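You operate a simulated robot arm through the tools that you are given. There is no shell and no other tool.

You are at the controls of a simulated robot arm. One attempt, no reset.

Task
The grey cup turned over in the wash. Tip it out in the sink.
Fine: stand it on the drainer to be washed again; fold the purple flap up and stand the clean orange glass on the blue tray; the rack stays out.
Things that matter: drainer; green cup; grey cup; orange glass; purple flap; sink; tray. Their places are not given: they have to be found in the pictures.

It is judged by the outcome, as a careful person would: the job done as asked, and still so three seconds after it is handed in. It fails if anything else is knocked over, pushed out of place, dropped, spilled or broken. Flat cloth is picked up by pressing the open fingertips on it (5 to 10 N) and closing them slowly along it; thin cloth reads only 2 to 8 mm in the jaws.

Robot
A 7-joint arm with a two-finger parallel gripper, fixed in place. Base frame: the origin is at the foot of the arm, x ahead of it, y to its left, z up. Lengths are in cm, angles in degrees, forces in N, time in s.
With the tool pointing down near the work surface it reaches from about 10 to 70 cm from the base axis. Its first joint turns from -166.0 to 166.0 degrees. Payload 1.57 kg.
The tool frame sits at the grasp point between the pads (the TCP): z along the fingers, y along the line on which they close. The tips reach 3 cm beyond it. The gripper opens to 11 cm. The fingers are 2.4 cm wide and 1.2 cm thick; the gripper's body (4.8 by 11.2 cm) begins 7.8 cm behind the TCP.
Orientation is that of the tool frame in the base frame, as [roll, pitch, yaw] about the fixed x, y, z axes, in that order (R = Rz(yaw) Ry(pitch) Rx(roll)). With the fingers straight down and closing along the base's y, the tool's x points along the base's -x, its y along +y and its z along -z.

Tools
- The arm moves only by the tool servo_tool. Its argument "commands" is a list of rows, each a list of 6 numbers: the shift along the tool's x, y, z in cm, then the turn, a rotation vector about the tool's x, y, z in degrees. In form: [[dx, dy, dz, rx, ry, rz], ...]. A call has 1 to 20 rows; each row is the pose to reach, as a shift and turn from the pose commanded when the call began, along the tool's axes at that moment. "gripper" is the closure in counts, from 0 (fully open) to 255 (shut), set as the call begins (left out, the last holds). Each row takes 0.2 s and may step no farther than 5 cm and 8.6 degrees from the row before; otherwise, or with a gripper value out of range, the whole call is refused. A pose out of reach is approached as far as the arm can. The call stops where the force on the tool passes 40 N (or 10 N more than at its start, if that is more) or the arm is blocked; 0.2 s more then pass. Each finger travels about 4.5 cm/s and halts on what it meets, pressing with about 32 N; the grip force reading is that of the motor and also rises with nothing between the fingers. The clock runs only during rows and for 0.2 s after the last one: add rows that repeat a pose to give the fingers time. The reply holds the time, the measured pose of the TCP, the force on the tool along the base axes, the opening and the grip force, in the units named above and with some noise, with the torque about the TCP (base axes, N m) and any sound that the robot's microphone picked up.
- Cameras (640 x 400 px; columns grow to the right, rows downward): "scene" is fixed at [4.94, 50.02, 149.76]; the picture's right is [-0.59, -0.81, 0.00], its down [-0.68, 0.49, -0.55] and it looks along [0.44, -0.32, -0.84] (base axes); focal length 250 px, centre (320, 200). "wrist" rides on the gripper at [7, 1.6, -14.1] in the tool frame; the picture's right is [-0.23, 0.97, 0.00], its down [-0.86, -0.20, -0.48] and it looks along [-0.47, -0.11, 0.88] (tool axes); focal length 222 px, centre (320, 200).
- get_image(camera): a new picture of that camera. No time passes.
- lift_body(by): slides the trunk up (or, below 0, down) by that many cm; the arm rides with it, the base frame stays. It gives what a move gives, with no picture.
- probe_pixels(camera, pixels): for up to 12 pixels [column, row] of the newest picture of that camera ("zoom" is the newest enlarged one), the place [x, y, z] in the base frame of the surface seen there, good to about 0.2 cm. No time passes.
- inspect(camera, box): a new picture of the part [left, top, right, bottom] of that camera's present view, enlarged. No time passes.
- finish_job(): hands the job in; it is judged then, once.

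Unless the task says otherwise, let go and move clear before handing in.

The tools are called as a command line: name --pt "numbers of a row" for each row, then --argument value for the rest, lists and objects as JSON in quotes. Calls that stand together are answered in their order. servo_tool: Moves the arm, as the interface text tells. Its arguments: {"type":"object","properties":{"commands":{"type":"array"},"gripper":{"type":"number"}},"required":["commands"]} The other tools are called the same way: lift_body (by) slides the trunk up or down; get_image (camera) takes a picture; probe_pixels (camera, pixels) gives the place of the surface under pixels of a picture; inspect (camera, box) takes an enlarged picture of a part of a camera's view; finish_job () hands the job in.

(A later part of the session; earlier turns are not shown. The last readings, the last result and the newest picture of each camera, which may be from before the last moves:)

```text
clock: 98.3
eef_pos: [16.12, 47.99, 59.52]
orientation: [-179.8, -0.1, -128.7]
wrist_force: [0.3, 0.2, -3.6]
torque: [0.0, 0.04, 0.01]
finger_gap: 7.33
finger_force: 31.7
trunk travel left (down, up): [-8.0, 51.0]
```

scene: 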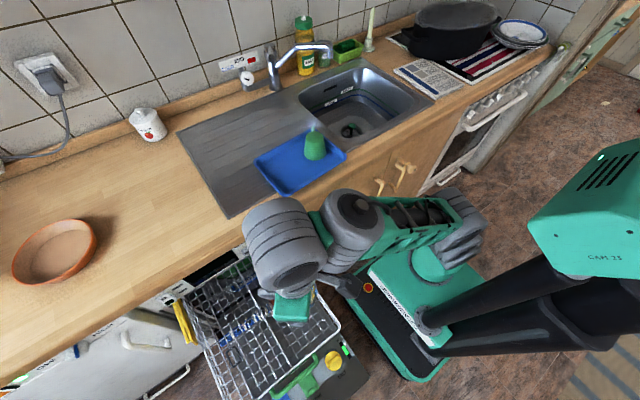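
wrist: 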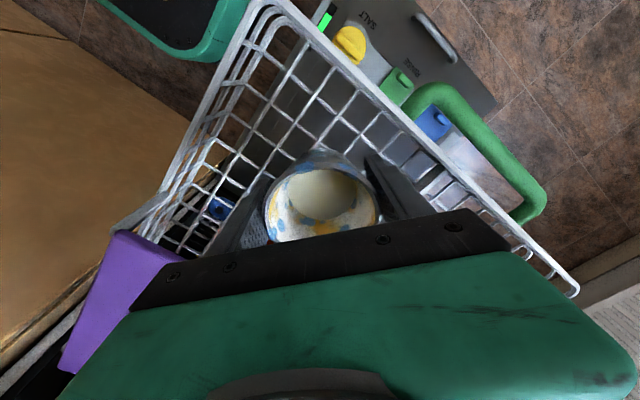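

The force reads -3.6 N, so there's no clear contact yet. I'll lower in tiny steps.

servo_tool --pt "0 0 0.1 0 0 0" --pt "0 0 0.2 0 0 0" --pt "0 0 0.2 0 0 0"

get_image --camera "wrist"

```text
clock: 99.1
eef_pos: [16.19, 48.09, 59.55]
orientation: [-179.6, 0.0, -128.5]
wrist_force: [0.6, 1.8, 2.4]
torque: [0.0, -0.1, 0.02]
finger_gap: 7.33
finger_force: 31.6
trunk travel left (down, up): [-8.0, 51.0]
```

```text
taken
```

wrist: 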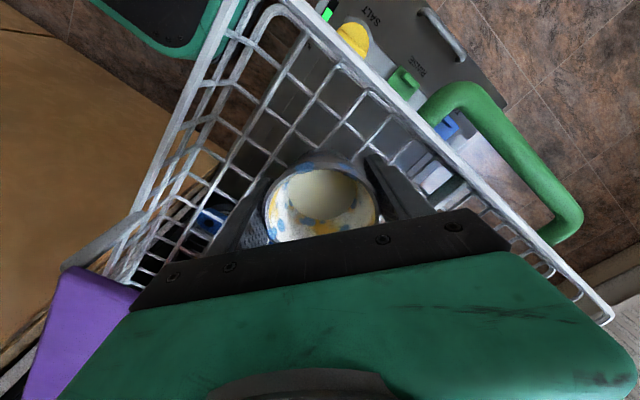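

The force has turned to +2.4 N, so the cup is resting on the wires. I'll open the jaws to about 9 cm.

servo_tool --pt "0 0 0 0 0 0" --pt "0 0 0 0 0 0" --pt "0 0 0 0 0 0" --pt "0 0 0 0 0 0" --gripper 46

get_image --camera "wrist"

```text
clock: 100.1
eef_pos: [16.16, 48.0, 59.54]
orientation: [-179.7, -0.1, -128.6]
wrist_force: [-0.3, 0.3, -0.5]
torque: [0.03, -0.01, -0.02]
finger_gap: 9.03
finger_force: 0.0
trunk travel left (down, up): [-8.0, 51.0]
```

```text
taken
```

wrist: 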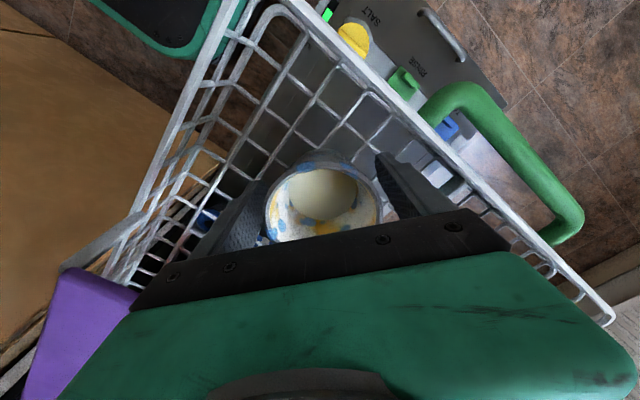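

The cup is standing and released. I'll rise straight up, then raise the trunk and use the empty gripper to map the tilt range in free space.

servo_tool --pt "0 0 -1 0 0 0" --pt "0 0 -2 0 0 0" --pt "0 0 -3 0 0 0" --pt "0 0 -4 0 0 0" --pt "0 0 -6 0 0 0" --pt "0 0 -8 0 0 0" --pt "0 0 -10 0 0 0" --pt "0 0 -12 0 0 0" --pt "0 0 -14 0 0 0" --pt "0 0 -16 0 0 0" --pt "0 0 -17 0 0 0"

lift_body --by 25

get_image --camera "scene"

get_image --camera "wrist"

```text
clock: 102.5
eef_pos: [15.85, 48.29, 76.32]
orientation: [-179.6, 0.0, -128.6]
wrist_force: [-0.6, 0.0, 0.7]
torque: [0.0, 0.0, -0.01]
finger_gap: 9.04
finger_force: 0.0
trunk travel left (down, up): [-8.0, 51.0]
```

```text
clock: 105.0
eef_pos: [15.92, 48.2, 101.37]
orientation: [-179.8, 0.0, -128.6]
wrist_force: [0.1, -0.2, -0.8]
torque: [0.02, -0.02, -0.04]
finger_gap: 9.06
finger_force: 0.0
trunk travel left (down, up): [-33.0, 26.0]
```

```text
taken
```

scene: 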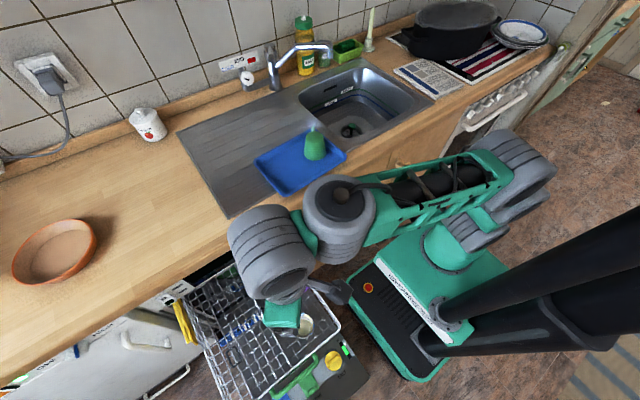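

```text
taken
```

wrist: 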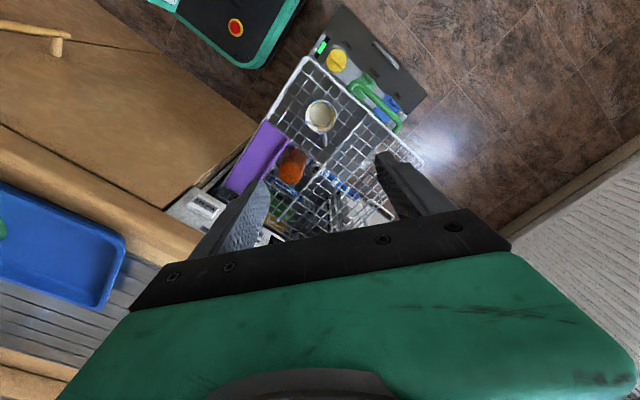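

The cup stands safely in the rack (scene 304,325). With the empty gripper above it I'll try a pure swing about the side joint, outward in the arm's plane up to 60°, to learn its true range.

servo_tool --pt "-2.35 0.87 -0.13 -2.08 -5.62 0" --pt "-4.68 1.73 -0.52 -4.16 -11.24 0" --pt "-6.95 2.57 -1.17 -6.25 -16.87 0" --pt "-9.15 3.39 -2.07 -8.33 -22.49 0" --pt "-11.25 4.17 -3.22 -10.41 -28.11 0" --pt "-13.22 4.9 -4.58 -12.49 -33.73 0" --pt "-15.05 5.57 -6.16 -14.57 -39.35 0" --pt "-16.71 6.19 -7.94 -16.66 -44.98 0" --pt "-18.19 6.74 -9.89 -18.74 -50.6 0" --pt "-19.48 7.21 -12 -20.82 -56.22 0"

get_image --camera "scene"

```text
clock: 107.2
eef_pos: [23.77, 64.05, 114.93]
orientation: [158.0, 42.8, -135.8]
wrist_force: [-0.8, -0.1, 0.8]
torque: [-0.01, -0.04, -0.04]
finger_gap: 9.03
finger_force: 0.0
out of reach, approached as far as the arm can: row 4, 5, 6, 7, 8, 9, 10
trunk travel left (down, up): [-33.0, 26.0]
```

```text
taken
```

scene: 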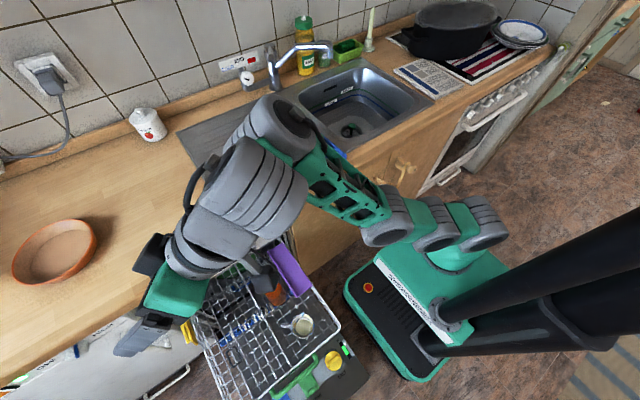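

It reached 47° tilt (t = 0.19, 0.71, -0.68) by raising the forearm. I'll probe the joints to see how much came from the side joint.

probe_pixels --camera "scene" --pixels '[[288, 125], [262, 150], [320, 170], [345, 200], [395, 215], [388, 235], [440, 225], [480, 225], [260, 175], [235, 215], [205, 245], [365, 190]]'

inspect --camera "scene" --box '[110, 80, 530, 360]'

```text
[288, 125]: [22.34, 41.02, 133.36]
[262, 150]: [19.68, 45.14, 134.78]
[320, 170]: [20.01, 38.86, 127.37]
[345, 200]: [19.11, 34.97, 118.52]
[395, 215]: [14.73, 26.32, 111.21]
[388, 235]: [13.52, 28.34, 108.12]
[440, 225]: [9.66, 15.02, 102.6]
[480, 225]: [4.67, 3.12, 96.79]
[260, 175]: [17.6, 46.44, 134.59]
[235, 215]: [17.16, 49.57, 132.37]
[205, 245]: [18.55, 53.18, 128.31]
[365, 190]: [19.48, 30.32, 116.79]
```

```text
1.43 times, centred on (320, 220) of scene
```

zoom: 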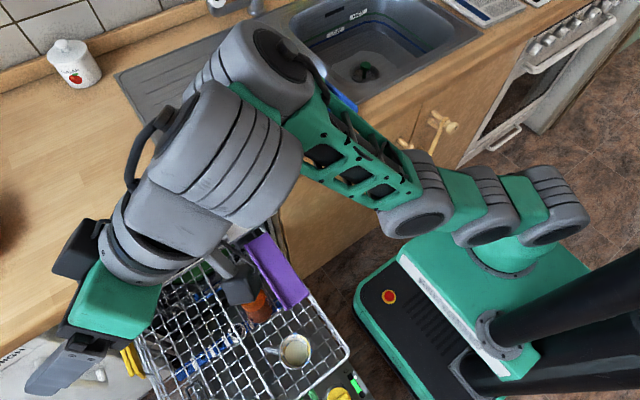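

From the probes: forearm slope 53°, tool 47°. So the side joint stops about 6° short of square, and the elbow joint bends upward only about 20°. Now I'll test the inward lean: first back to level over the cup with the closing axis tangential (yaw -108°).

servo_tool --pt "2 -0.5 -0.05 0.87 3.85 -1.47" --pt "4.1 -1 -0.09 1.73 7.7 -2.94" --pt "6.1 -1.5 -0.13 2.6 11.55 -4.4" --pt "8.1 -2 -0.18 3.47 15.4 -5.87" --pt "10.2 -2.55 -0.22 4.33 19.25 -7.34" --pt "12.2 -3.06 -0.27 5.2 23.1 -8.8" --pt "14.2 -3.57 -0.31 6.07 26.94 -10.27" --pt "16.3 -4.08 -0.36 6.93 30.8 -11.74" --pt "18.3 -4.59 -0.4 7.8 34.64 -13.2" --pt "20.3 -5.1 -0.45 8.67 38.5 -14.68" --pt "22.4 -5.6 -0.5 9.53 42.34 -16.14" --pt "24.4 -6.12 -0.54 10.4 46.19 -17.61" --pt "24.4 -6.12 -0.54 10.4 46.19 -17.61"

```text
clock: 110.0
eef_pos: [16.19, 48.35, 97.01]
orientation: [179.9, -0.2, -108.4]
wrist_force: [0.3, 0.3, -0.4]
torque: [0.0, 0.01, 0.0]
finger_gap: 9.02
finger_force: 0.2
out of reach, approached as far as the arm can: row 2, 3, 4, 5, 6, 7, 8, 9, 10, 11
trunk travel left (down, up): [-33.0, 26.0]
```

Level with yaw -108.4. Next I'll lean the tool inward (toward the robot) up to 45° while lowering to z≈82, well above the cup.

servo_tool --pt "0.21 0 1.25 0 3.75 0" --pt "0.42 0 2.5 0 7.5 0" --pt "0.63 0 3.75 0 11.25 0" --pt "0.84 0 5 0 15 0" --pt "1.05 0 6.25 0 18.75 0" --pt "1.26 0 7.5 0 22.5 0" --pt "1.47 0 8.75 0 26.25 0" --pt "1.68 0 10 0 30 0" --pt "1.89 0 11.25 0 33.75 0" --pt "2.1 0 12.5 0 37.5 0" --pt "2.31 0 13.75 0 41.25 0" --pt "2.5 0 15 0 45 0" --pt "2.5 0 15 0 45 0"

get_image --camera "scene"

inspect --camera "scene" --box '[190, 150, 530, 370]'

```text
clock: 112.5
eef_pos: [15.33, 46.42, 83.25]
orientation: [179.9, -40.1, -108.2]
wrist_force: [-0.7, -2.7, -25.3]
torque: [-0.77, 0.19, -0.03]
finger_gap: 9.02
finger_force: 0.0
out of reach, approached as far as the arm can: row 2, 3, 4, 5, 12
trunk travel left (down, up): [-33.0, 26.0]
stopped in row 12: the force on the tool passed its limit at 85 N (the readings are from after the stop); the commanded pose is now the measured one
```

```text
taken
```

scene: 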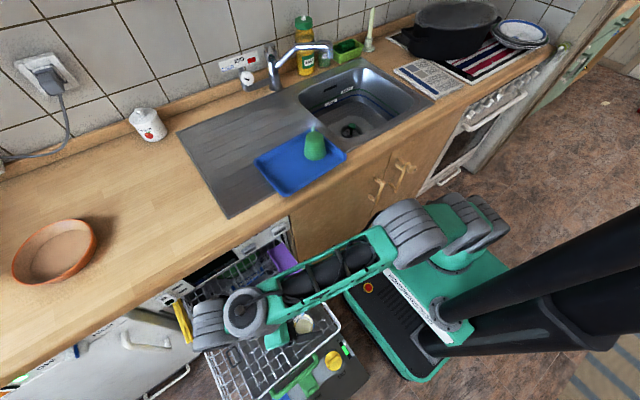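

```text
1.82 times, centred on (360, 260) of scene
```

zoom: 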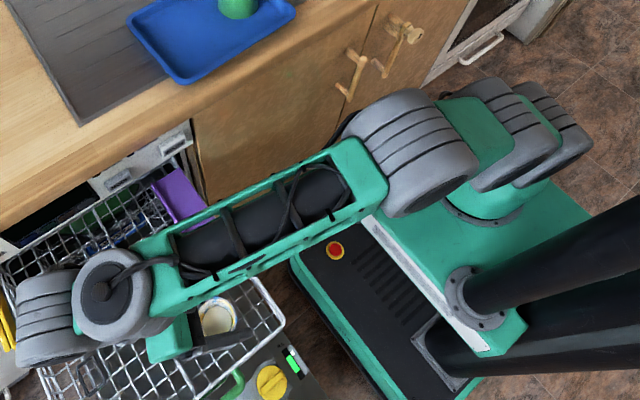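

The lean stopped at 40° when the wrist-camera side of the gripper touched the forearm joint (85 N, self-contact). Since cup and tool axes need not align, another idea works better: grip with a 45° lean, then at the sink spin the tool about its own axis, which turns the cup over. I'll back off to a 28° lean and test how far the tool roll can spin.

servo_tool --pt "0 0 -0.5 0 -4 0" --pt "0 0 -1 0 -8 0" --pt "0 0 -1.5 0 -12 0" --pt "0 0 -1.5 0 -12 0"

servo_tool --pt "0 0 0 0 0 8" --pt "0 0 0 0 0 16" --pt "0 0 0 0 0 24" --pt "0 0 0 0 0 32" --pt "0 0 0 0 0 40" --pt "0 0 0 0 0 48" --pt "0 0 0 0 0 56" --pt "0 0 0 0 0 64" --pt "0 0 0 0 0 72" --pt "0 0 0 0 0 80" --pt "0 0 0 0 0 88" --pt "0 0 0 0 0 96" --pt "0 0 0 0 0 104" --pt "0 0 0 0 0 112" --pt "0 0 0 0 0 120" --pt "0 0 0 0 0 128" --pt "0 0 0 0 0 136" --pt "0 0 0 0 0 144" --pt "0 0 0 0 0 152" --pt "0 0 0 0 0 160"

get_image --camera "scene"

```text
clock: 113.5
eef_pos: [15.78, 47.33, 84.47]
orientation: [179.8, -28.2, -108.3]
wrist_force: [1.1, 0.9, -0.1]
torque: [0.0, 0.02, 0.0]
finger_gap: 9.04
finger_force: 0.1
trunk travel left (down, up): [-33.0, 26.0]
```

```text
clock: 117.7
eef_pos: [15.79, 47.22, 84.47]
orientation: [-169.6, 26.3, 94.0]
wrist_force: [0.3, 0.2, -0.7]
torque: [-0.02, -0.03, 0.01]
finger_gap: 9.02
finger_force: 0.1
trunk travel left (down, up): [-33.0, 26.0]
```

```text
taken
```

scene: 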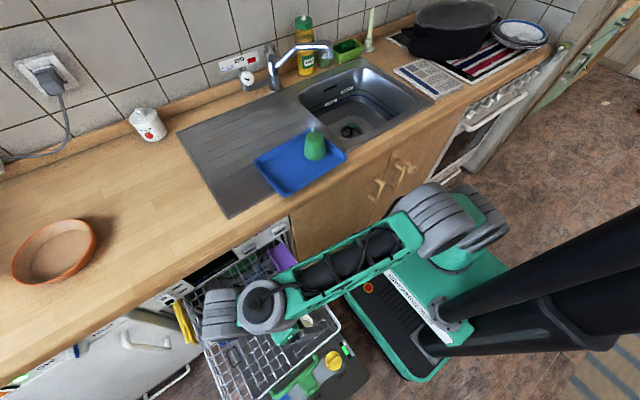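

The tool roll spun 160° with no limit at all. I'll add the last 20° so the camera side faces outward, then test a deeper inward lean from there.

servo_tool --pt "0 0 0 0 0 7" --pt "0 0 0 0 0 14" --pt "0 0 0 0 0 20" --pt "0 0 0 0 0 20"

servo_tool --pt "-0.2 0 0.2 0 -3 0" --pt "-0.5 0 0.4 0 -6 0" --pt "-0.8 0 0.6 0 -9 0" --pt "-1.1 0 0.8 0 -12 0" --pt "-1.4 0 1 0 -15 0" --pt "-1.7 0 1.2 0 -18 0" --pt "-2 0 1.4 0 -21 0" --pt "-2.3 0 1.6 0 -24 0" --pt "-2.6 0 1.8 0 -27 0" --pt "-2.6 0 1.8 0 -27 0"

get_image --camera "scene"

get_image --camera "wrist"

```text
clock: 118.7
eef_pos: [15.7, 47.17, 84.47]
orientation: [-179.9, 28.1, 71.7]
wrist_force: [0.2, 0.6, 0.1]
torque: [-0.01, 0.0, 0.01]
finger_gap: 9.01
finger_force: 0.0
trunk travel left (down, up): [-33.0, 26.0]
```

```text
clock: 120.9
eef_pos: [14.23, 42.34, 82.33]
orientation: [-179.3, 49.2, 72.0]
wrist_force: [-0.1, -0.4, 0.3]
torque: [-0.01, 0.02, -0.04]
finger_gap: 9.03
finger_force: 0.0
out of reach, approached as far as the arm can: row 3, 4, 5, 6, 7, 8, 9, 10
trunk travel left (down, up): [-33.0, 26.0]
```

```text
taken
```

scene: 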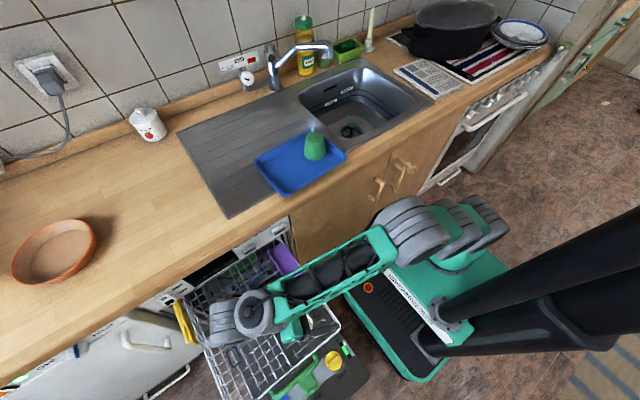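

```text
taken
```

wrist: 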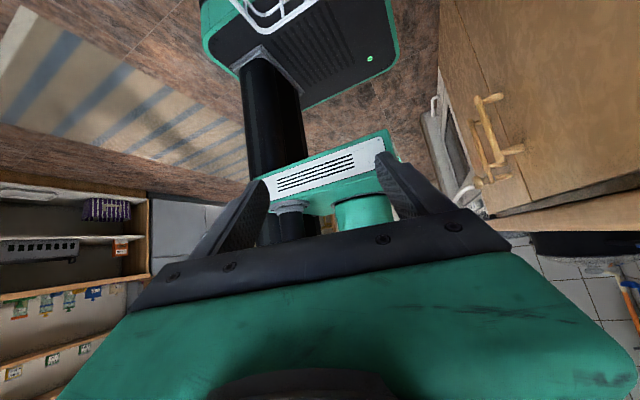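

It reaches a 49° inward lean. So I'll grip the cup with about a 45° lean and tip it at the sink by spinning the tool about its own axis. Now I'll return to a 28° lean and spin back so the camera side faces the robot.

servo_tool --pt "0.2 0 -0.8 0 3 0" --pt "0.4 0 -1.6 0 6 0" --pt "0.6 0 -2.4 0 9 0" --pt "0.8 0 -3.2 0 12 0" --pt "1 0 -4 0 15 0" --pt "1.2 0 -4.8 0 18 0" --pt "1.3 -0.09 -5.64 0 21 0" --pt "1.3 -0.09 -5.64 0 21 0"

servo_tool --pt "0 0 0 0 0 -8" --pt "0 0 0 0 0 -16" --pt "0 0 0 0 0 -24" --pt "0 0 0 0 0 -32" --pt "0 0 0 0 0 -40" --pt "0 0 0 0 0 -48" --pt "0 0 0 0 0 -56" --pt "0 0 0 0 0 -64" --pt "0 0 0 0 0 -72" --pt "0 0 0 0 0 -80" --pt "0 0 0 0 0 -88" --pt "0 0 0 0 0 -96" --pt "0 0 0 0 0 -104" --pt "0 0 0 0 0 -112" --pt "0 0 0 0 0 -120" --pt "0 0 0 0 0 -128" --pt "0 0 0 0 0 -136" --pt "0 0 0 0 0 -144" --pt "0 0 0 0 0 -152" --pt "0 0 0 0 0 -160"

servo_tool --pt "0 0 0 0 0 -7" --pt "0 0 0 0 0 -14" --pt "0 0 0 0 0 -20" --pt "0 0 0 0 0 -20"

get_image --camera "scene"

get_image --camera "wrist"

```text
clock: 122.7
eef_pos: [15.71, 47.49, 85.14]
orientation: [-179.5, 28.1, 71.7]
wrist_force: [-0.3, -0.3, -0.2]
torque: [0.01, 0.01, 0.04]
finger_gap: 9.03
finger_force: 0.1
trunk travel left (down, up): [-33.0, 26.0]
```

```text
clock: 126.9
eef_pos: [15.69, 47.46, 85.04]
orientation: [-170.2, -26.5, -130.7]
wrist_force: [-0.2, 0.1, -0.2]
torque: [0.02, -0.03, 0.02]
finger_gap: 9.02
finger_force: 0.0
trunk travel left (down, up): [-33.0, 26.0]
```

```text
clock: 127.9
eef_pos: [15.64, 47.41, 85.03]
orientation: [179.4, -28.1, -108.3]
wrist_force: [0.2, 0.1, 0.1]
torque: [0.01, 0.01, 0.03]
finger_gap: 9.02
finger_force: 0.0
trunk travel left (down, up): [-33.0, 26.0]
```

```text
taken
```

scene: 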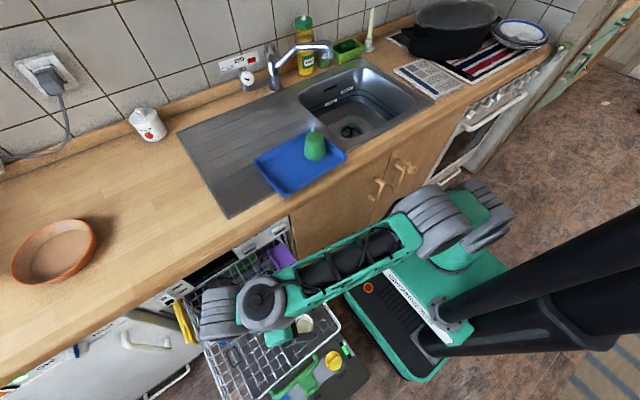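

```text
taken
```

wrist: 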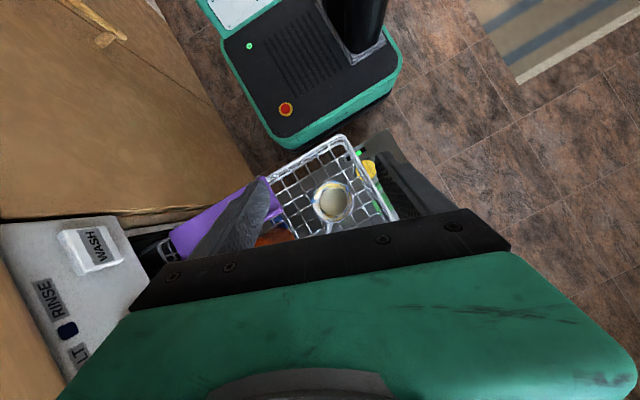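

Back at a 28° lean, with the cup visible at wrist (333,203). I'll zoom in to re-measure the cup precisely before approaching.

inspect --camera "wrist" --box '[270, 150, 400, 240]'

inspect --camera "scene" --box '[260, 290, 340, 340]'

```text
4.44 times, centred on (335, 195) of wrist
```

zoom: 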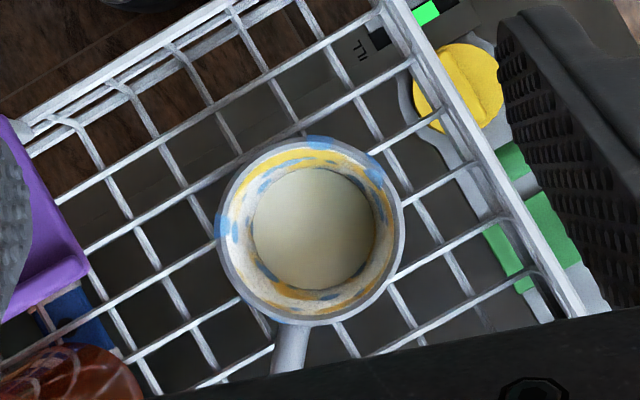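

```text
8.00 times, centred on (300, 315) of scene
```

zoom: 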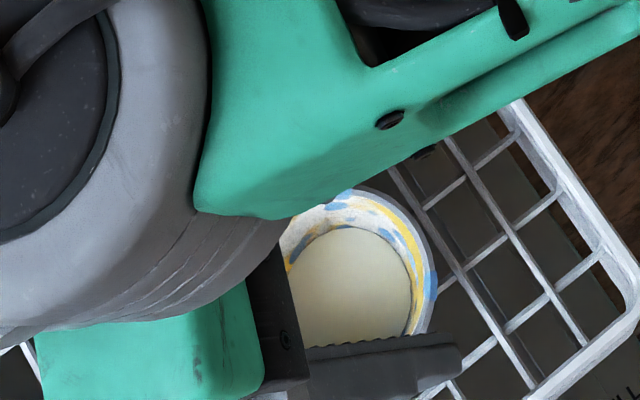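

probe_pixels --camera "wrist" --pixels '[[313.2, 203], [353.2, 198.4], [333, 181.8], [330.5, 222.2], [346.3, 186.3], [319.4, 187.4], [349.3, 210.6], [335, 200], [329, 228], [330, 226]]'

```text
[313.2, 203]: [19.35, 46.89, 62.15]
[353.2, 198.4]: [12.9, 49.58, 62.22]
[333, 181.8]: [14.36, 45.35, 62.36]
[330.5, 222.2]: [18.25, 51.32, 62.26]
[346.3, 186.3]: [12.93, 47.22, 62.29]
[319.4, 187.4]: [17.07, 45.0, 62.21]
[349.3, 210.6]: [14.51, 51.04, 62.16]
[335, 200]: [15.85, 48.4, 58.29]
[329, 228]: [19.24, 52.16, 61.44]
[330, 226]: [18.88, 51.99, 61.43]
```

The cup centre is (16.15, 48.25), with its rim at z 62.25. I'll lower the trunk 2 cm, then lean to about 42° while lowering to z≈72 directly above the cup, fingers straddling it.

lift_body --by -2

servo_tool --pt "-0.75 -0.03 1.16 0 1.75 0" --pt "-1.5 -0.06 2.31 0 3.5 0" --pt "-2.25 -0.08 3.47 0 5.25 0" --pt "-3 -0.11 4.63 0 7 0" --pt "-3.76 -0.14 5.78 0 8.75 0" --pt "-4.5 -0.17 6.94 0 10.5 0" --pt "-5.27 -0.19 8.1 0 12.25 0" --pt "-6.02 -0.22 9.25 0 14 0" --pt "-6.02 -0.22 9.25 0 14 0"

get_image --camera "wrist"

get_image --camera "scene"

```text
clock: 128.5
eef_pos: [15.7, 47.38, 82.96]
orientation: [179.4, -28.2, -108.3]
wrist_force: [0.1, 1.1, 0.1]
torque: [0.02, 0.0, 0.0]
finger_gap: 9.01
finger_force: 0.0
trunk travel left (down, up): [-31.0, 28.0]
```

```text
clock: 130.5
eef_pos: [16.08, 48.19, 71.83]
orientation: [179.3, -42.3, -108.1]
wrist_force: [-0.4, -0.2, 1.0]
torque: [-0.01, -0.01, 0.01]
finger_gap: 9.02
finger_force: 0.1
trunk travel left (down, up): [-31.0, 28.0]
```

```text
taken
```

wrist: 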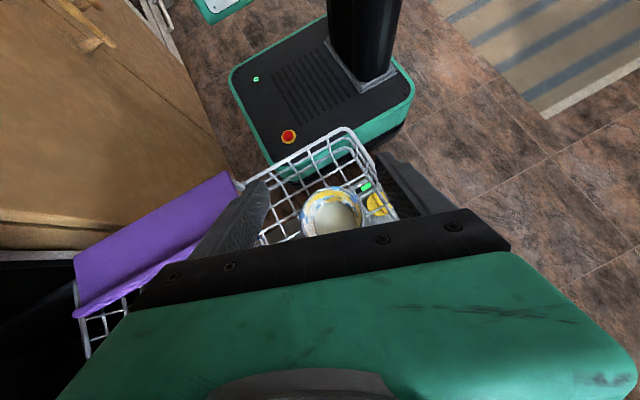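

```text
taken
```

scene: 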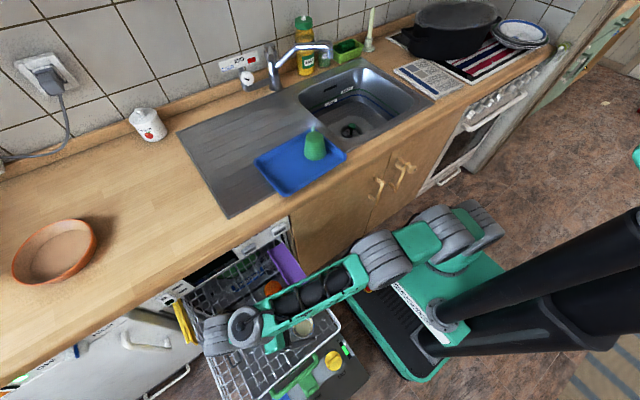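

No flags at a 42° lean. I'll continue down to z≈66 while leaning to 47°.

servo_tool --pt "-0.68 -0.01 0.73 0 0.8 0" --pt "-1.37 -0.02 1.46 0 1.6 0" --pt "-2.05 -0.03 2.2 0 2.4 0" --pt "-2.73 -0.03 2.93 0 3.2 0" --pt "-3.42 -0.04 3.66 0 4 0" --pt "-4.1 -0.05 4.39 0 4.7 0" --pt "-4.1 -0.05 4.39 0 4.7 0"

get_image --camera "wrist"

inspect --camera "scene" --box '[190, 240, 390, 370]'

```text
clock: 131.2
eef_pos: [16.24, 48.49, 69.68]
orientation: [179.3, -43.3, -108.0]
wrist_force: [0.2, -2.0, -15.2]
torque: [-0.59, 0.14, 0.02]
finger_gap: 9.04
finger_force: 0.1
trunk travel left (down, up): [-31.0, 28.0]
stopped in row 3: the force on the tool passed its limit at 52 N (the readings are from after the stop); the commanded pose is now the measured one
```

```text
taken
```

wrist: 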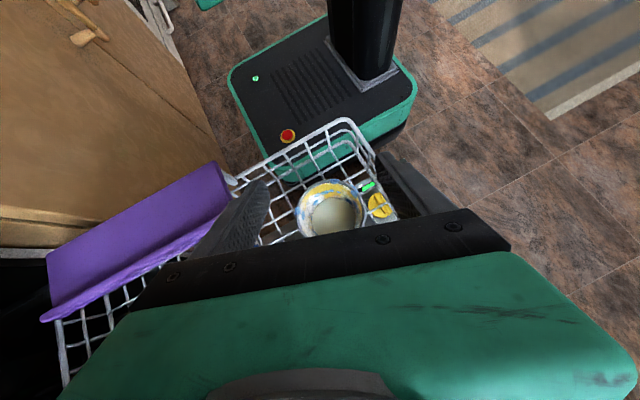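

```text
3.08 times, centred on (290, 305) of scene
```

zoom: 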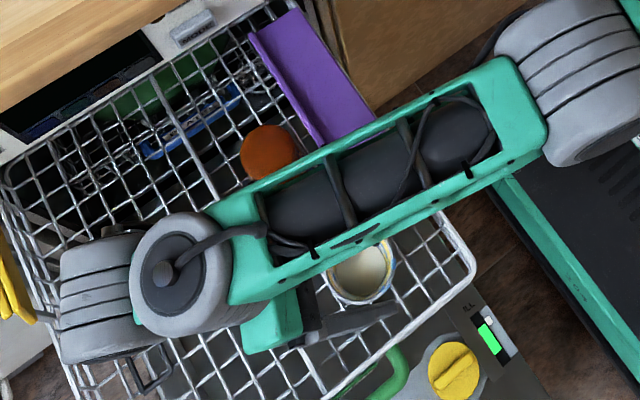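

The camera side touched the forearm again at 43° (self-contact only). I'll relax to a 39° lean and go straight down to grip height first, because the forearm slopes more down there and frees up room.

servo_tool --pt "0 0 0 0 -2 0" --pt "-0.4 0 0.45 0 -4 0" --pt "-1.2 0 1.35 0 -4 0" --pt "-2 0 2.25 0 -4 0" --pt "-2.8 0 3.15 0 -4 0" --pt "-3.6 0 4.05 0 -4 0" --pt "-4.4 0 4.95 0 -4 0" --pt "-5.2 0 5.85 0 -4 0" --pt "-5.8 0.01 6.5 0 -4 0" --pt "-6.26 0.01 7.02 0 -4 0" --pt "-6.26 0.01 7.02 0 -4 0"

get_image --camera "wrist"

inspect --camera "scene" --box '[190, 240, 390, 370]'

```text
clock: 133.6
eef_pos: [15.95, 48.1, 60.29]
orientation: [179.3, -39.5, -108.1]
wrist_force: [-0.7, 0.3, 0.1]
torque: [-0.01, 0.02, 0.0]
finger_gap: 9.02
finger_force: 0.0
trunk travel left (down, up): [-31.0, 28.0]
```

```text
taken
```

wrist: 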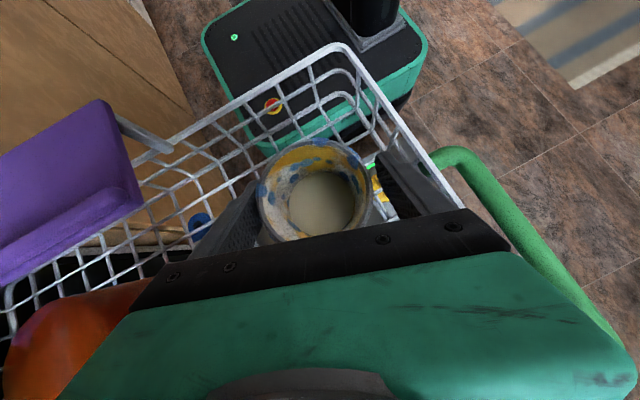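

```text
3.08 times, centred on (290, 305) of scene
```

zoom: 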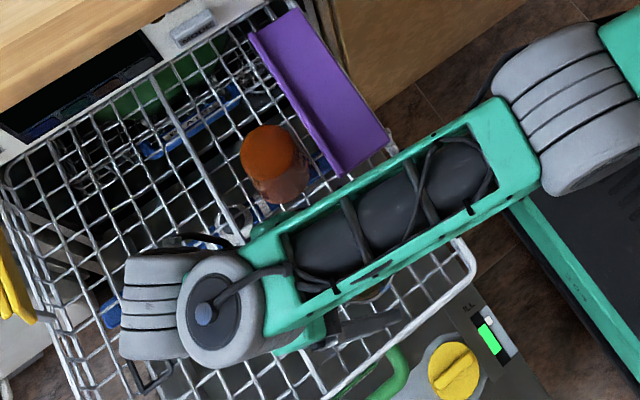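

The fingers straddle the cup at (16, 48.1, 60.3) with a 39.5° lean and no force. I'll increase the lean in place in 1° steps to about 46°.

servo_tool --pt "0 0 0 0 0.8 0" --pt "0 0 0 0 1.6 0" --pt "0 0 0 0 2.4 0" --pt "0 0 0 0 3.2 0" --pt "0 0 0 0 4 0" --pt "0 0 0 0 4.8 0" --pt "0 0 0 0 5.6 0" --pt "0 0 0 0 6.4 0" --pt "0 0 0 0 6.4 0"

```text
clock: 135.6
eef_pos: [16.18, 48.2, 60.27]
orientation: [179.2, -45.9, -107.9]
wrist_force: [-0.1, 0.8, 0.5]
torque: [-0.03, -0.01, -0.01]
finger_gap: 9.04
finger_force: 0.0
trunk travel left (down, up): [-31.0, 28.0]
```

It's at 45.9° with no contact. I'll try a few more degrees, to about 52°.

servo_tool --pt "0 0 0 0 0.8 0" --pt "0 0 0 0 1.6 0" --pt "0 0 0 0 2.4 0" --pt "0 0 0 0 3.2 0" --pt "0 0 0 0 4 0" --pt "0 0 0 0 4.8 0" --pt "0 0 0 0 5.6 0" --pt "0 0 0 0 5.6 0"

get_image --camera "wrist"

inspect --camera "scene" --box '[190, 240, 390, 370]'

```text
clock: 136.0
eef_pos: [16.26, 48.41, 60.04]
orientation: [179.1, -45.7, -107.6]
wrist_force: [-2.0, -2.3, -16.8]
torque: [-0.61, 0.2, -0.01]
finger_gap: 9.0
finger_force: 0.0
trunk travel left (down, up): [-31.0, 28.0]
stopped in row 1: the force on the tool passed its limit at 71 N (the readings are from after the stop); the commanded pose is now the measured one
```

```text
taken
```

wrist: 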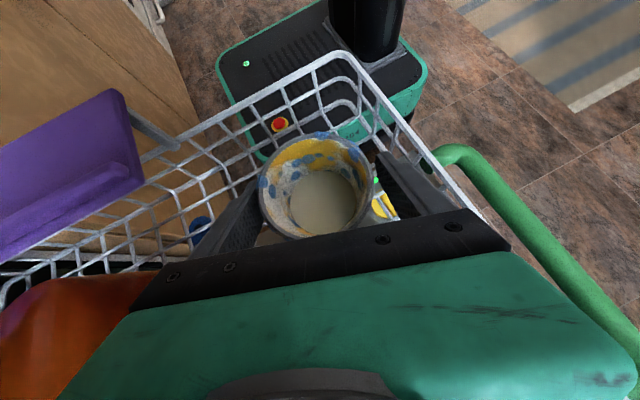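

```text
3.08 times, centred on (290, 305) of scene
```

zoom: 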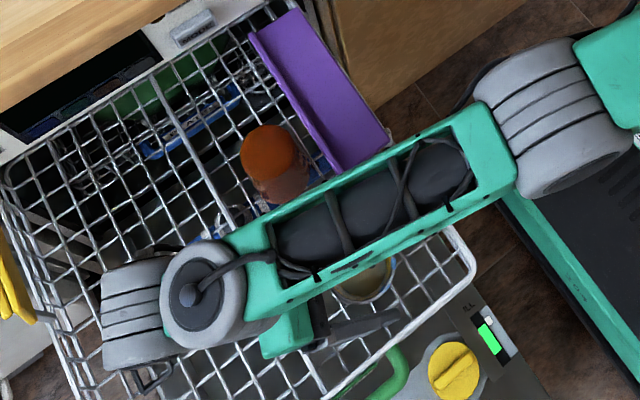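

Contact comes at about 46°, so I'll grip at about 44°. I'll back off 1.7°, recentre, and close on the cup.

servo_tool --pt "0.1 0 0 0 -0.9 0" --pt "0.2 0 -0.1 0 -1.7 0" --pt "0.2 0 -0.1 0 -1.7 0"

servo_tool --pt "0 0 0 0 0 0" --pt "0 0 0 0 0 0" --pt "0 0 0 0 0 0" --pt "0 0 0 0 0 0" --pt "0 0 0 0 0 0" --pt "0 0 0 0 0 0" --gripper 140

get_image --camera "wrist"

```text
clock: 136.8
eef_pos: [16.25, 48.35, 60.3]
orientation: [179.0, -44.1, -107.7]
wrist_force: [-0.3, 0.0, -0.6]
torque: [0.03, -0.01, 0.01]
finger_gap: 9.06
finger_force: 0.1
trunk travel left (down, up): [-31.0, 28.0]
```

```text
clock: 138.2
eef_pos: [16.18, 48.33, 60.33]
orientation: [179.0, -44.1, -107.7]
wrist_force: [0.6, 0.4, 0.4]
torque: [0.02, 0.09, 0.01]
finger_gap: 6.73
finger_force: 32.4
trunk travel left (down, up): [-31.0, 28.0]
```

```text
taken
```

wrist: 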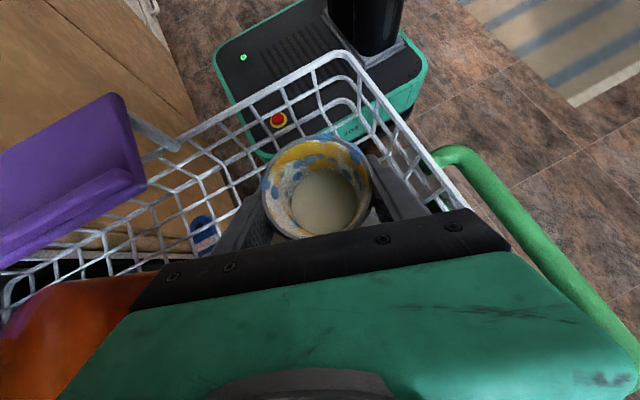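

The cup is gripped (gap 6.7 cm, 32 N) with the tool leaning 44°. I'll raise it with the trunk, which keeps the arm's shape and leaves the cup exactly level.

lift_body --by 6

get_image --camera "wrist"

inspect --camera "scene" --box '[190, 240, 390, 370]'

```text
clock: 139.2
eef_pos: [16.26, 48.3, 66.22]
orientation: [179.1, -44.1, -107.7]
wrist_force: [0.6, -0.2, -1.9]
torque: [-0.04, 0.03, -0.01]
finger_gap: 6.76
finger_force: 31.9
trunk travel left (down, up): [-37.0, 22.0]
```

```text
taken
```

wrist: 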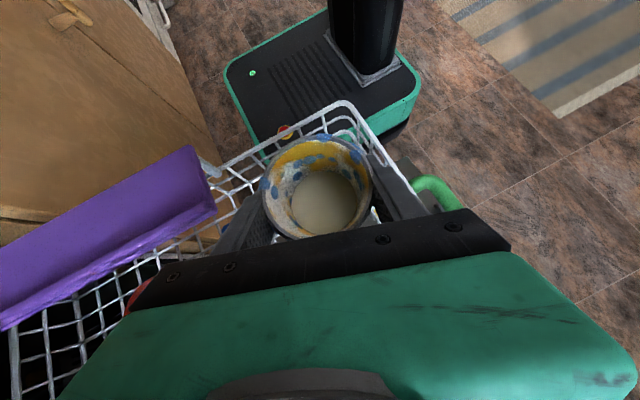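

```text
3.08 times, centred on (290, 305) of scene
```

zoom: 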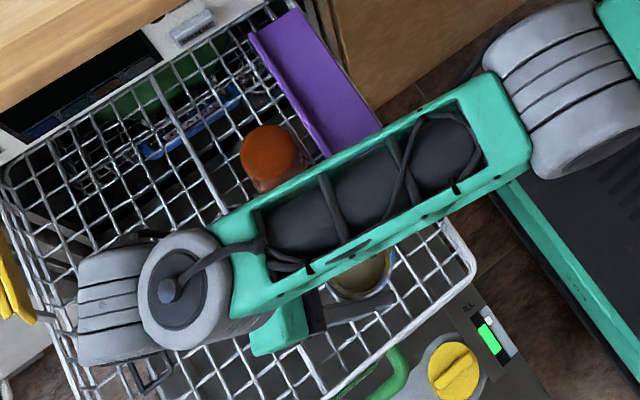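

The cup lifted cleanly and level. I'll raise the trunk the remaining 22 cm.

lift_body --by 22

```text
clock: 141.5
eef_pos: [16.23, 48.47, 88.26]
orientation: [179.1, -44.1, -107.6]
wrist_force: [0.1, -0.6, -2.2]
torque: [0.03, 0.01, 0.03]
finger_gap: 6.73
finger_force: 31.9
trunk travel left (down, up): [-59.0, 0.0]
```

At z 88 with the trunk fully up. I'll rise to z≈106 while easing the lean to 26°, which tilts the cup only about 18°, well under the spill angle.

servo_tool --pt "0.35 0 -0.36 0 -0.8 0" --pt "1.2 0 -1.2 0 -2.2 0" --pt "2.2 0 -2.27 0 -3.7 0" --pt "3.25 0 -3.35 0 -5.2 0" --pt "4.3 0 -4.43 0 -6.7 0" --pt "5.35 0 -5.5 0 -8.2 0" --pt "6.4 0 -6.6 0 -9.7 0" --pt "7.45 0 -7.7 0 -11.2 0" --pt "8.5 0 -8.77 0 -12.7 0" --pt "9.55 0 -9.85 0 -14.2 0" --pt "10.6 0 -10.93 0 -15.7 0" --pt "11.6 0 -11.96 0 -17 0" --pt "12.3 0 -12.68 0 -17.8 0" --pt "12.53 0 -12.92 0 -18 0"

get_image --camera "wrist"

```text
clock: 144.5
eef_pos: [16.34, 48.37, 106.31]
orientation: [179.2, -26.0, -108.0]
wrist_force: [0.1, -0.2, -1.7]
torque: [0.0, 0.03, -0.04]
finger_gap: 6.75
finger_force: 32.3
trunk travel left (down, up): [-59.0, 0.0]
```

```text
taken
```

wrist: 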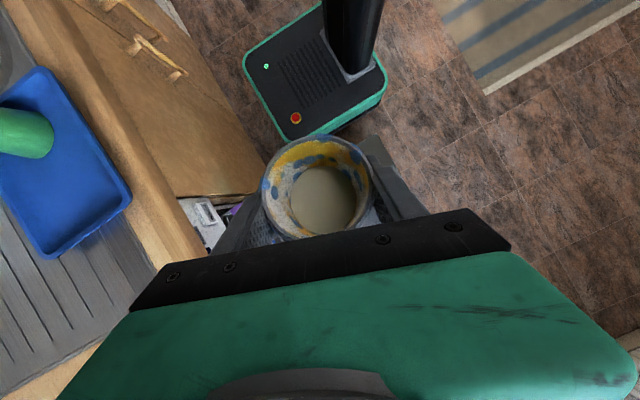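

No flags, and the liquid is well inside (wrist 320,195). I'll carry it to the sink along a chord, turning the arm plane with it, first half now.

servo_tool --pt "0.392 -0.443 0.185 -0.333 0 0.684" --pt "1.176 -1.328 0.554 -1.0 0 2.051" --pt "2.352 -2.657 1.108 -2.0 0 4.101" --pt "3.659 -4.133 1.724 -3.11 0 6.38" --pt "4.966 -5.608 2.339 -4.221 0 8.658" --pt "6.273 -7.084 2.955 -5.332 0 10.936" --pt "7.579 -8.56 3.57 -6.443 0 13.215" --pt "8.886 -10.036 4.186 -7.553 0 15.493" --pt "10.193 -11.512 4.802 -8.664 0 17.772" --pt "11.5 -12.988 5.417 -9.775 0 20.05" --pt "12.807 -14.464 6.033 -10.886 0 22.328" --pt "14.113 -15.94 6.648 -11.997 0 24.607" --pt "15.42 -17.416 7.264 -13.107 0 26.885" --pt "16.727 -18.892 7.88 -14.218 0 29.164" --pt "18.034 -20.367 8.495 -15.329 0 31.442" --pt "19.341 -21.843 9.111 -16.44 0 33.72" --pt "20.647 -23.319 9.726 -17.551 0 35.999" --pt "21.824 -24.648 10.281 -18.55 0 38.05" --pt "22.608 -25.533 10.65 -19.217 0 39.416" --pt "23 -25.98 10.84 -19.55 0 40.1"

get_image --camera "scene"

get_image --camera "wrist"

```text
clock: 148.7
eef_pos: [32.94, 16.02, 106.27]
orientation: [179.5, -26.5, -152.7]
wrist_force: [0.5, -0.5, -1.5]
torque: [-0.01, 0.04, -0.03]
finger_gap: 6.79
finger_force: 32.5
trunk travel left (down, up): [-59.0, 0.0]
```

```text
taken
```

scene: 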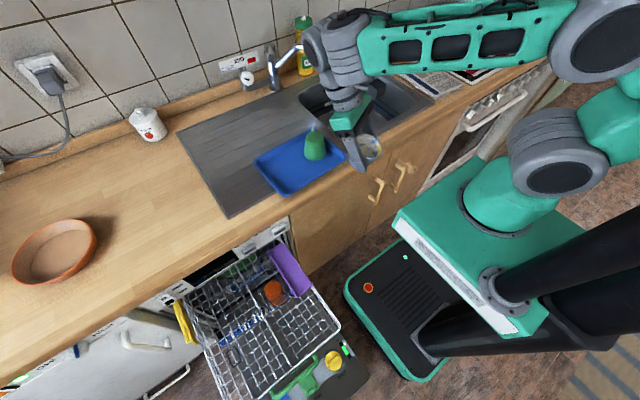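

```text
taken
```

wrist: 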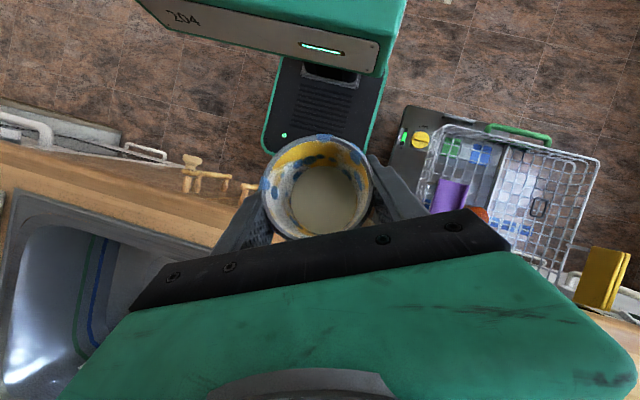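

Halfway with no flags and the cup steady. I'll continue to about (50, -16, 106) over the front part of the bowl.

servo_tool --pt "-0.007 -0.618 -0.004 -0.336 0 0.674" --pt "-0.022 -1.855 -0.011 -1.007 0 2.023" --pt "-0.044 -3.711 -0.021 -2.015 0 4.046" --pt "-0.068 -5.772 -0.033 -3.134 0 6.294" --pt "-0.093 -7.833 -0.045 -4.253 0 8.541" --pt "-0.117 -9.895 -0.057 -5.373 0 10.789" --pt "-0.142 -11.956 -0.069 -6.492 0 13.037" --pt "-0.166 -14.018 -0.081 -7.611 0 15.284" --pt "-0.19 -16.079 -0.093 -8.731 0 17.532" --pt "-0.215 -18.14 -0.105 -9.85 0 19.78" --pt "-0.239 -20.202 -0.117 -10.969 0 22.027" --pt "-0.264 -22.263 -0.129 -12.088 0 24.275" --pt "-0.288 -24.325 -0.14 -13.208 0 26.523" --pt "-0.312 -26.386 -0.152 -14.327 0 28.771" --pt "-0.337 -28.447 -0.164 -15.446 0 31.018" --pt "-0.361 -30.509 -0.176 -16.566 0 33.266" --pt "-0.386 -32.57 -0.188 -17.685 0 35.514" --pt "-0.407 -34.425 -0.199 -18.692 0 37.537" --pt "-0.422 -35.662 -0.206 -19.364 0 38.885" --pt "-0.43 -36.28 -0.21 -19.7 0 39.56"

get_image --camera "scene"

get_image --camera "wrist"

```text
clock: 152.9
eef_pos: [50.06, -16.07, 106.14]
orientation: [179.5, -26.6, 163.0]
wrist_force: [0.5, 0.4, -1.7]
torque: [-0.01, 0.01, -0.01]
finger_gap: 6.75
finger_force: 32.2
out of reach, approached as far as the arm can: row 20
trunk travel left (down, up): [-59.0, 0.0]
```

```text
taken
```

scene: 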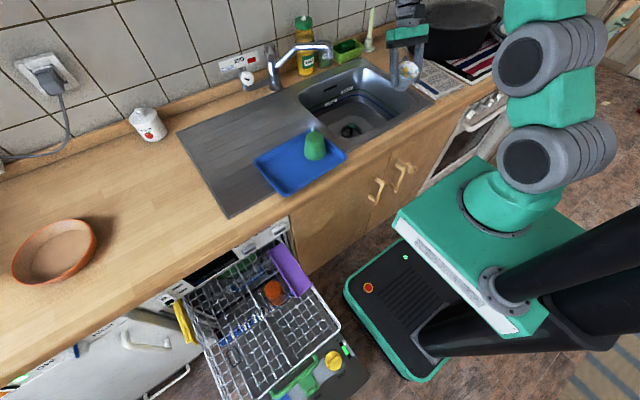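

```text
taken
```

wrist: 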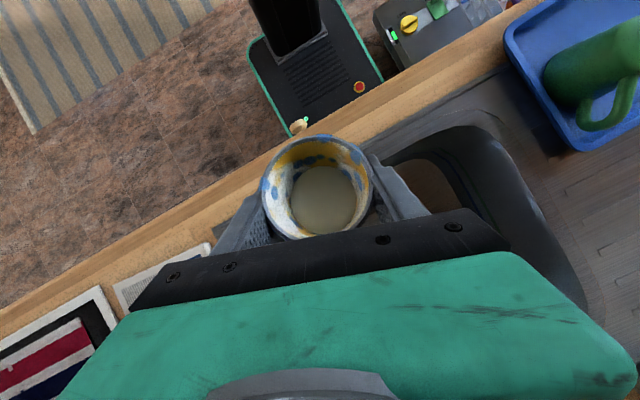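

It's at (50.1, -16.1, 106) with the liquid intact, but the cup is still near the front rim of the bowl. I'll move outward to x≈53.7 and down to z≈101.

servo_tool --pt "-0.6 0 0.3 0 0 0" --pt "-1.6 0 0.8 0 0 0" --pt "-2.7 0 1.35 0 0 0" --pt "-3.8 0 1.9 0 0 0" --pt "-4.9 0 2.45 0 0 0" --pt "-5.6 0 2.79 0 0 0" --pt "-5.6 0 2.79 0 0 0"

get_image --camera "wrist"

inspect --camera "scene" --box '[300, 20, 480, 140]'

```text
clock: 154.5
eef_pos: [53.59, -16.96, 101.05]
orientation: [179.8, -26.7, 163.1]
wrist_force: [-0.8, -0.8, -2.9]
torque: [0.03, 0.05, -0.04]
finger_gap: 6.77
finger_force: 32.1
trunk travel left (down, up): [-59.0, 0.0]
```

```text
taken
```

wrist: 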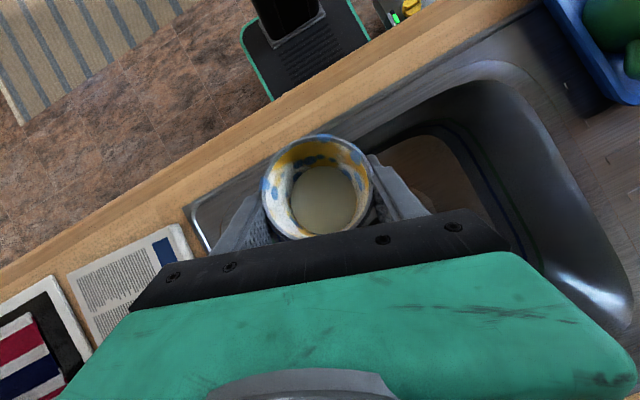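

```text
3.33 times, centred on (390, 80) of scene
```

zoom: 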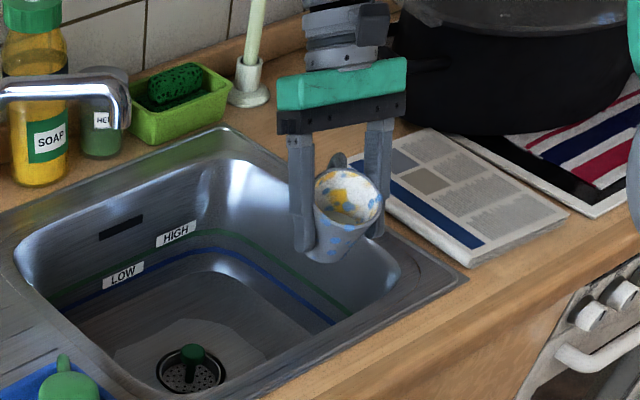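

It's clear now, with the cup tilted slightly and over the bowl (zoom 345,210). I'll push about 2 cm further out before spinning.

servo_tool --pt "-0.7 0 -0.35 0 0 0" --pt "-1.4 0 -0.7 0 0 0" --pt "-2.05 0 -1.03 0 0 0" --pt "-2.05 0 -1.03 0 0 0"

```text
clock: 155.5
eef_pos: [55.67, -17.62, 100.97]
orientation: [179.7, -26.8, 163.0]
wrist_force: [0.6, -0.6, -2.3]
torque: [0.0, 0.0, -0.02]
finger_gap: 6.77
finger_force: 32.3
out of reach, approached as far as the arm can: row 1, 2
trunk travel left (down, up): [-59.0, 0.0]
```

Over the bowl at (55.7, -17.6, 101). I'll start the spin about the tool axis to 96°, just before the liquid would run out.

servo_tool --pt "0 0 0 0 0 5" --pt "0 0 0 0 0 12" --pt "0 0 0 0 0 20" --pt "0 0 0 0 0 28" --pt "0 0 0 0 0 36" --pt "0 0 0 0 0 44" --pt "0 0 0 0 0 52" --pt "0 0 0 0 0 60" --pt "0 0 0 0 0 68" --pt "0 0 0 0 0 76" --pt "0 0 0 0 0 84" --pt "0 0 0 0 0 90" --pt "0 0 0 0 0 92"

inspect --camera "scene" --box '[300, 20, 480, 140]'

get_image --camera "wrist"

```text
clock: 158.3
eef_pos: [55.63, -17.62, 101.01]
orientation: [-153.2, 0.7, 71.1]
wrist_force: [-0.8, 0.4, -2.1]
torque: [0.04, -0.02, -0.02]
finger_gap: 6.76
finger_force: 32.2
trunk travel left (down, up): [-59.0, 0.0]
```

```text
3.33 times, centred on (390, 80) of scene
```

zoom: 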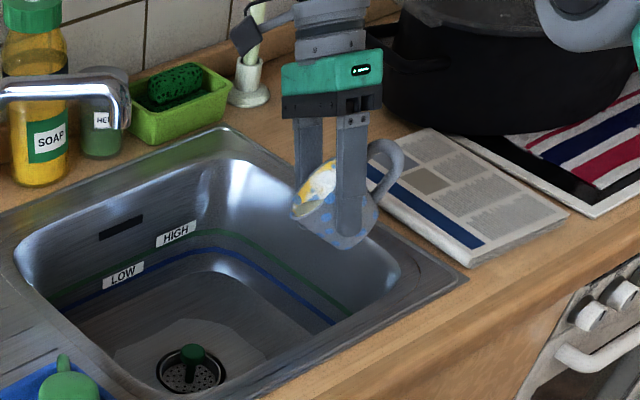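

```text
taken
```

wrist: 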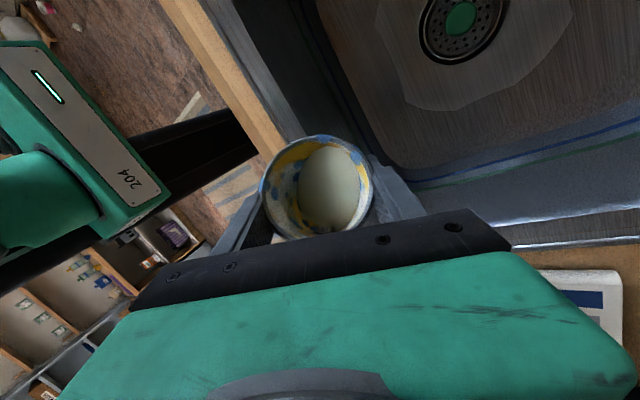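

The cup is tilting toward the bowl centre (zoom 320,190), with the liquid near the lip and all of it over the bowl. I'll continue the spin slowly to pour.

servo_tool --pt "0 0 0 0 0 4" --pt "0 0 0 0 0 8" --pt "0 0 0 0 0 12" --pt "0 0 0 0 0 16" --pt "0 0 0 0 0 20" --pt "0 0 0 0 0 25" --pt "0 0 0 0 0 30" --pt "0 0 0 0 0 35" --pt "0 0 0 0 0 40" --pt "0 0 0 0 0 45" --pt "0 0 0 0 0 50" --pt "0 0 0 0 0 55" --pt "0 0 0 0 0 60" --pt "0 0 0 0 0 66" --pt "0 0 0 0 0 72" --pt "0 0 0 0 0 78" --pt "0 0 0 0 0 84" --pt "0 0 0 0 0 88" --pt "0 0 0 0 0 88"

inspect --camera "scene" --box '[300, 20, 480, 140]'

get_image --camera "wrist"

```text
clock: 162.3
eef_pos: [54.75, -16.24, 101.21]
orientation: [-179.5, 26.6, -16.9]
wrist_force: [0.5, -0.6, -1.6]
torque: [-0.06, -0.08, 0.01]
finger_gap: 6.74
finger_force: 31.5
out of reach, approached as far as the arm can: row 17, 18, 19
trunk travel left (down, up): [-59.0, 0.0]
```

```text
3.33 times, centred on (390, 80) of scene
```

zoom: 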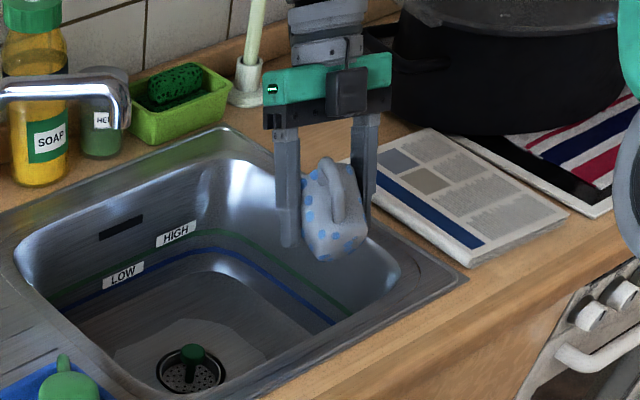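

```text
taken
```

wrist: 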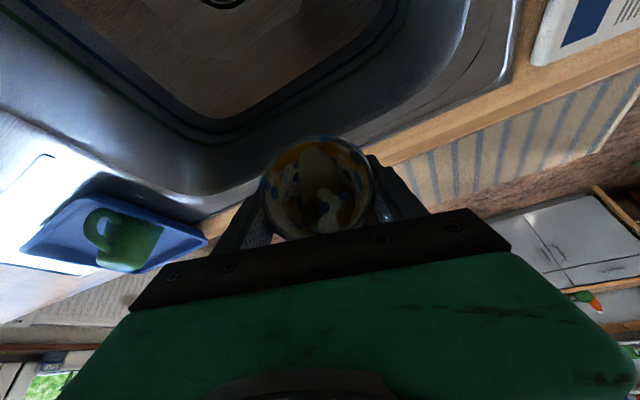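

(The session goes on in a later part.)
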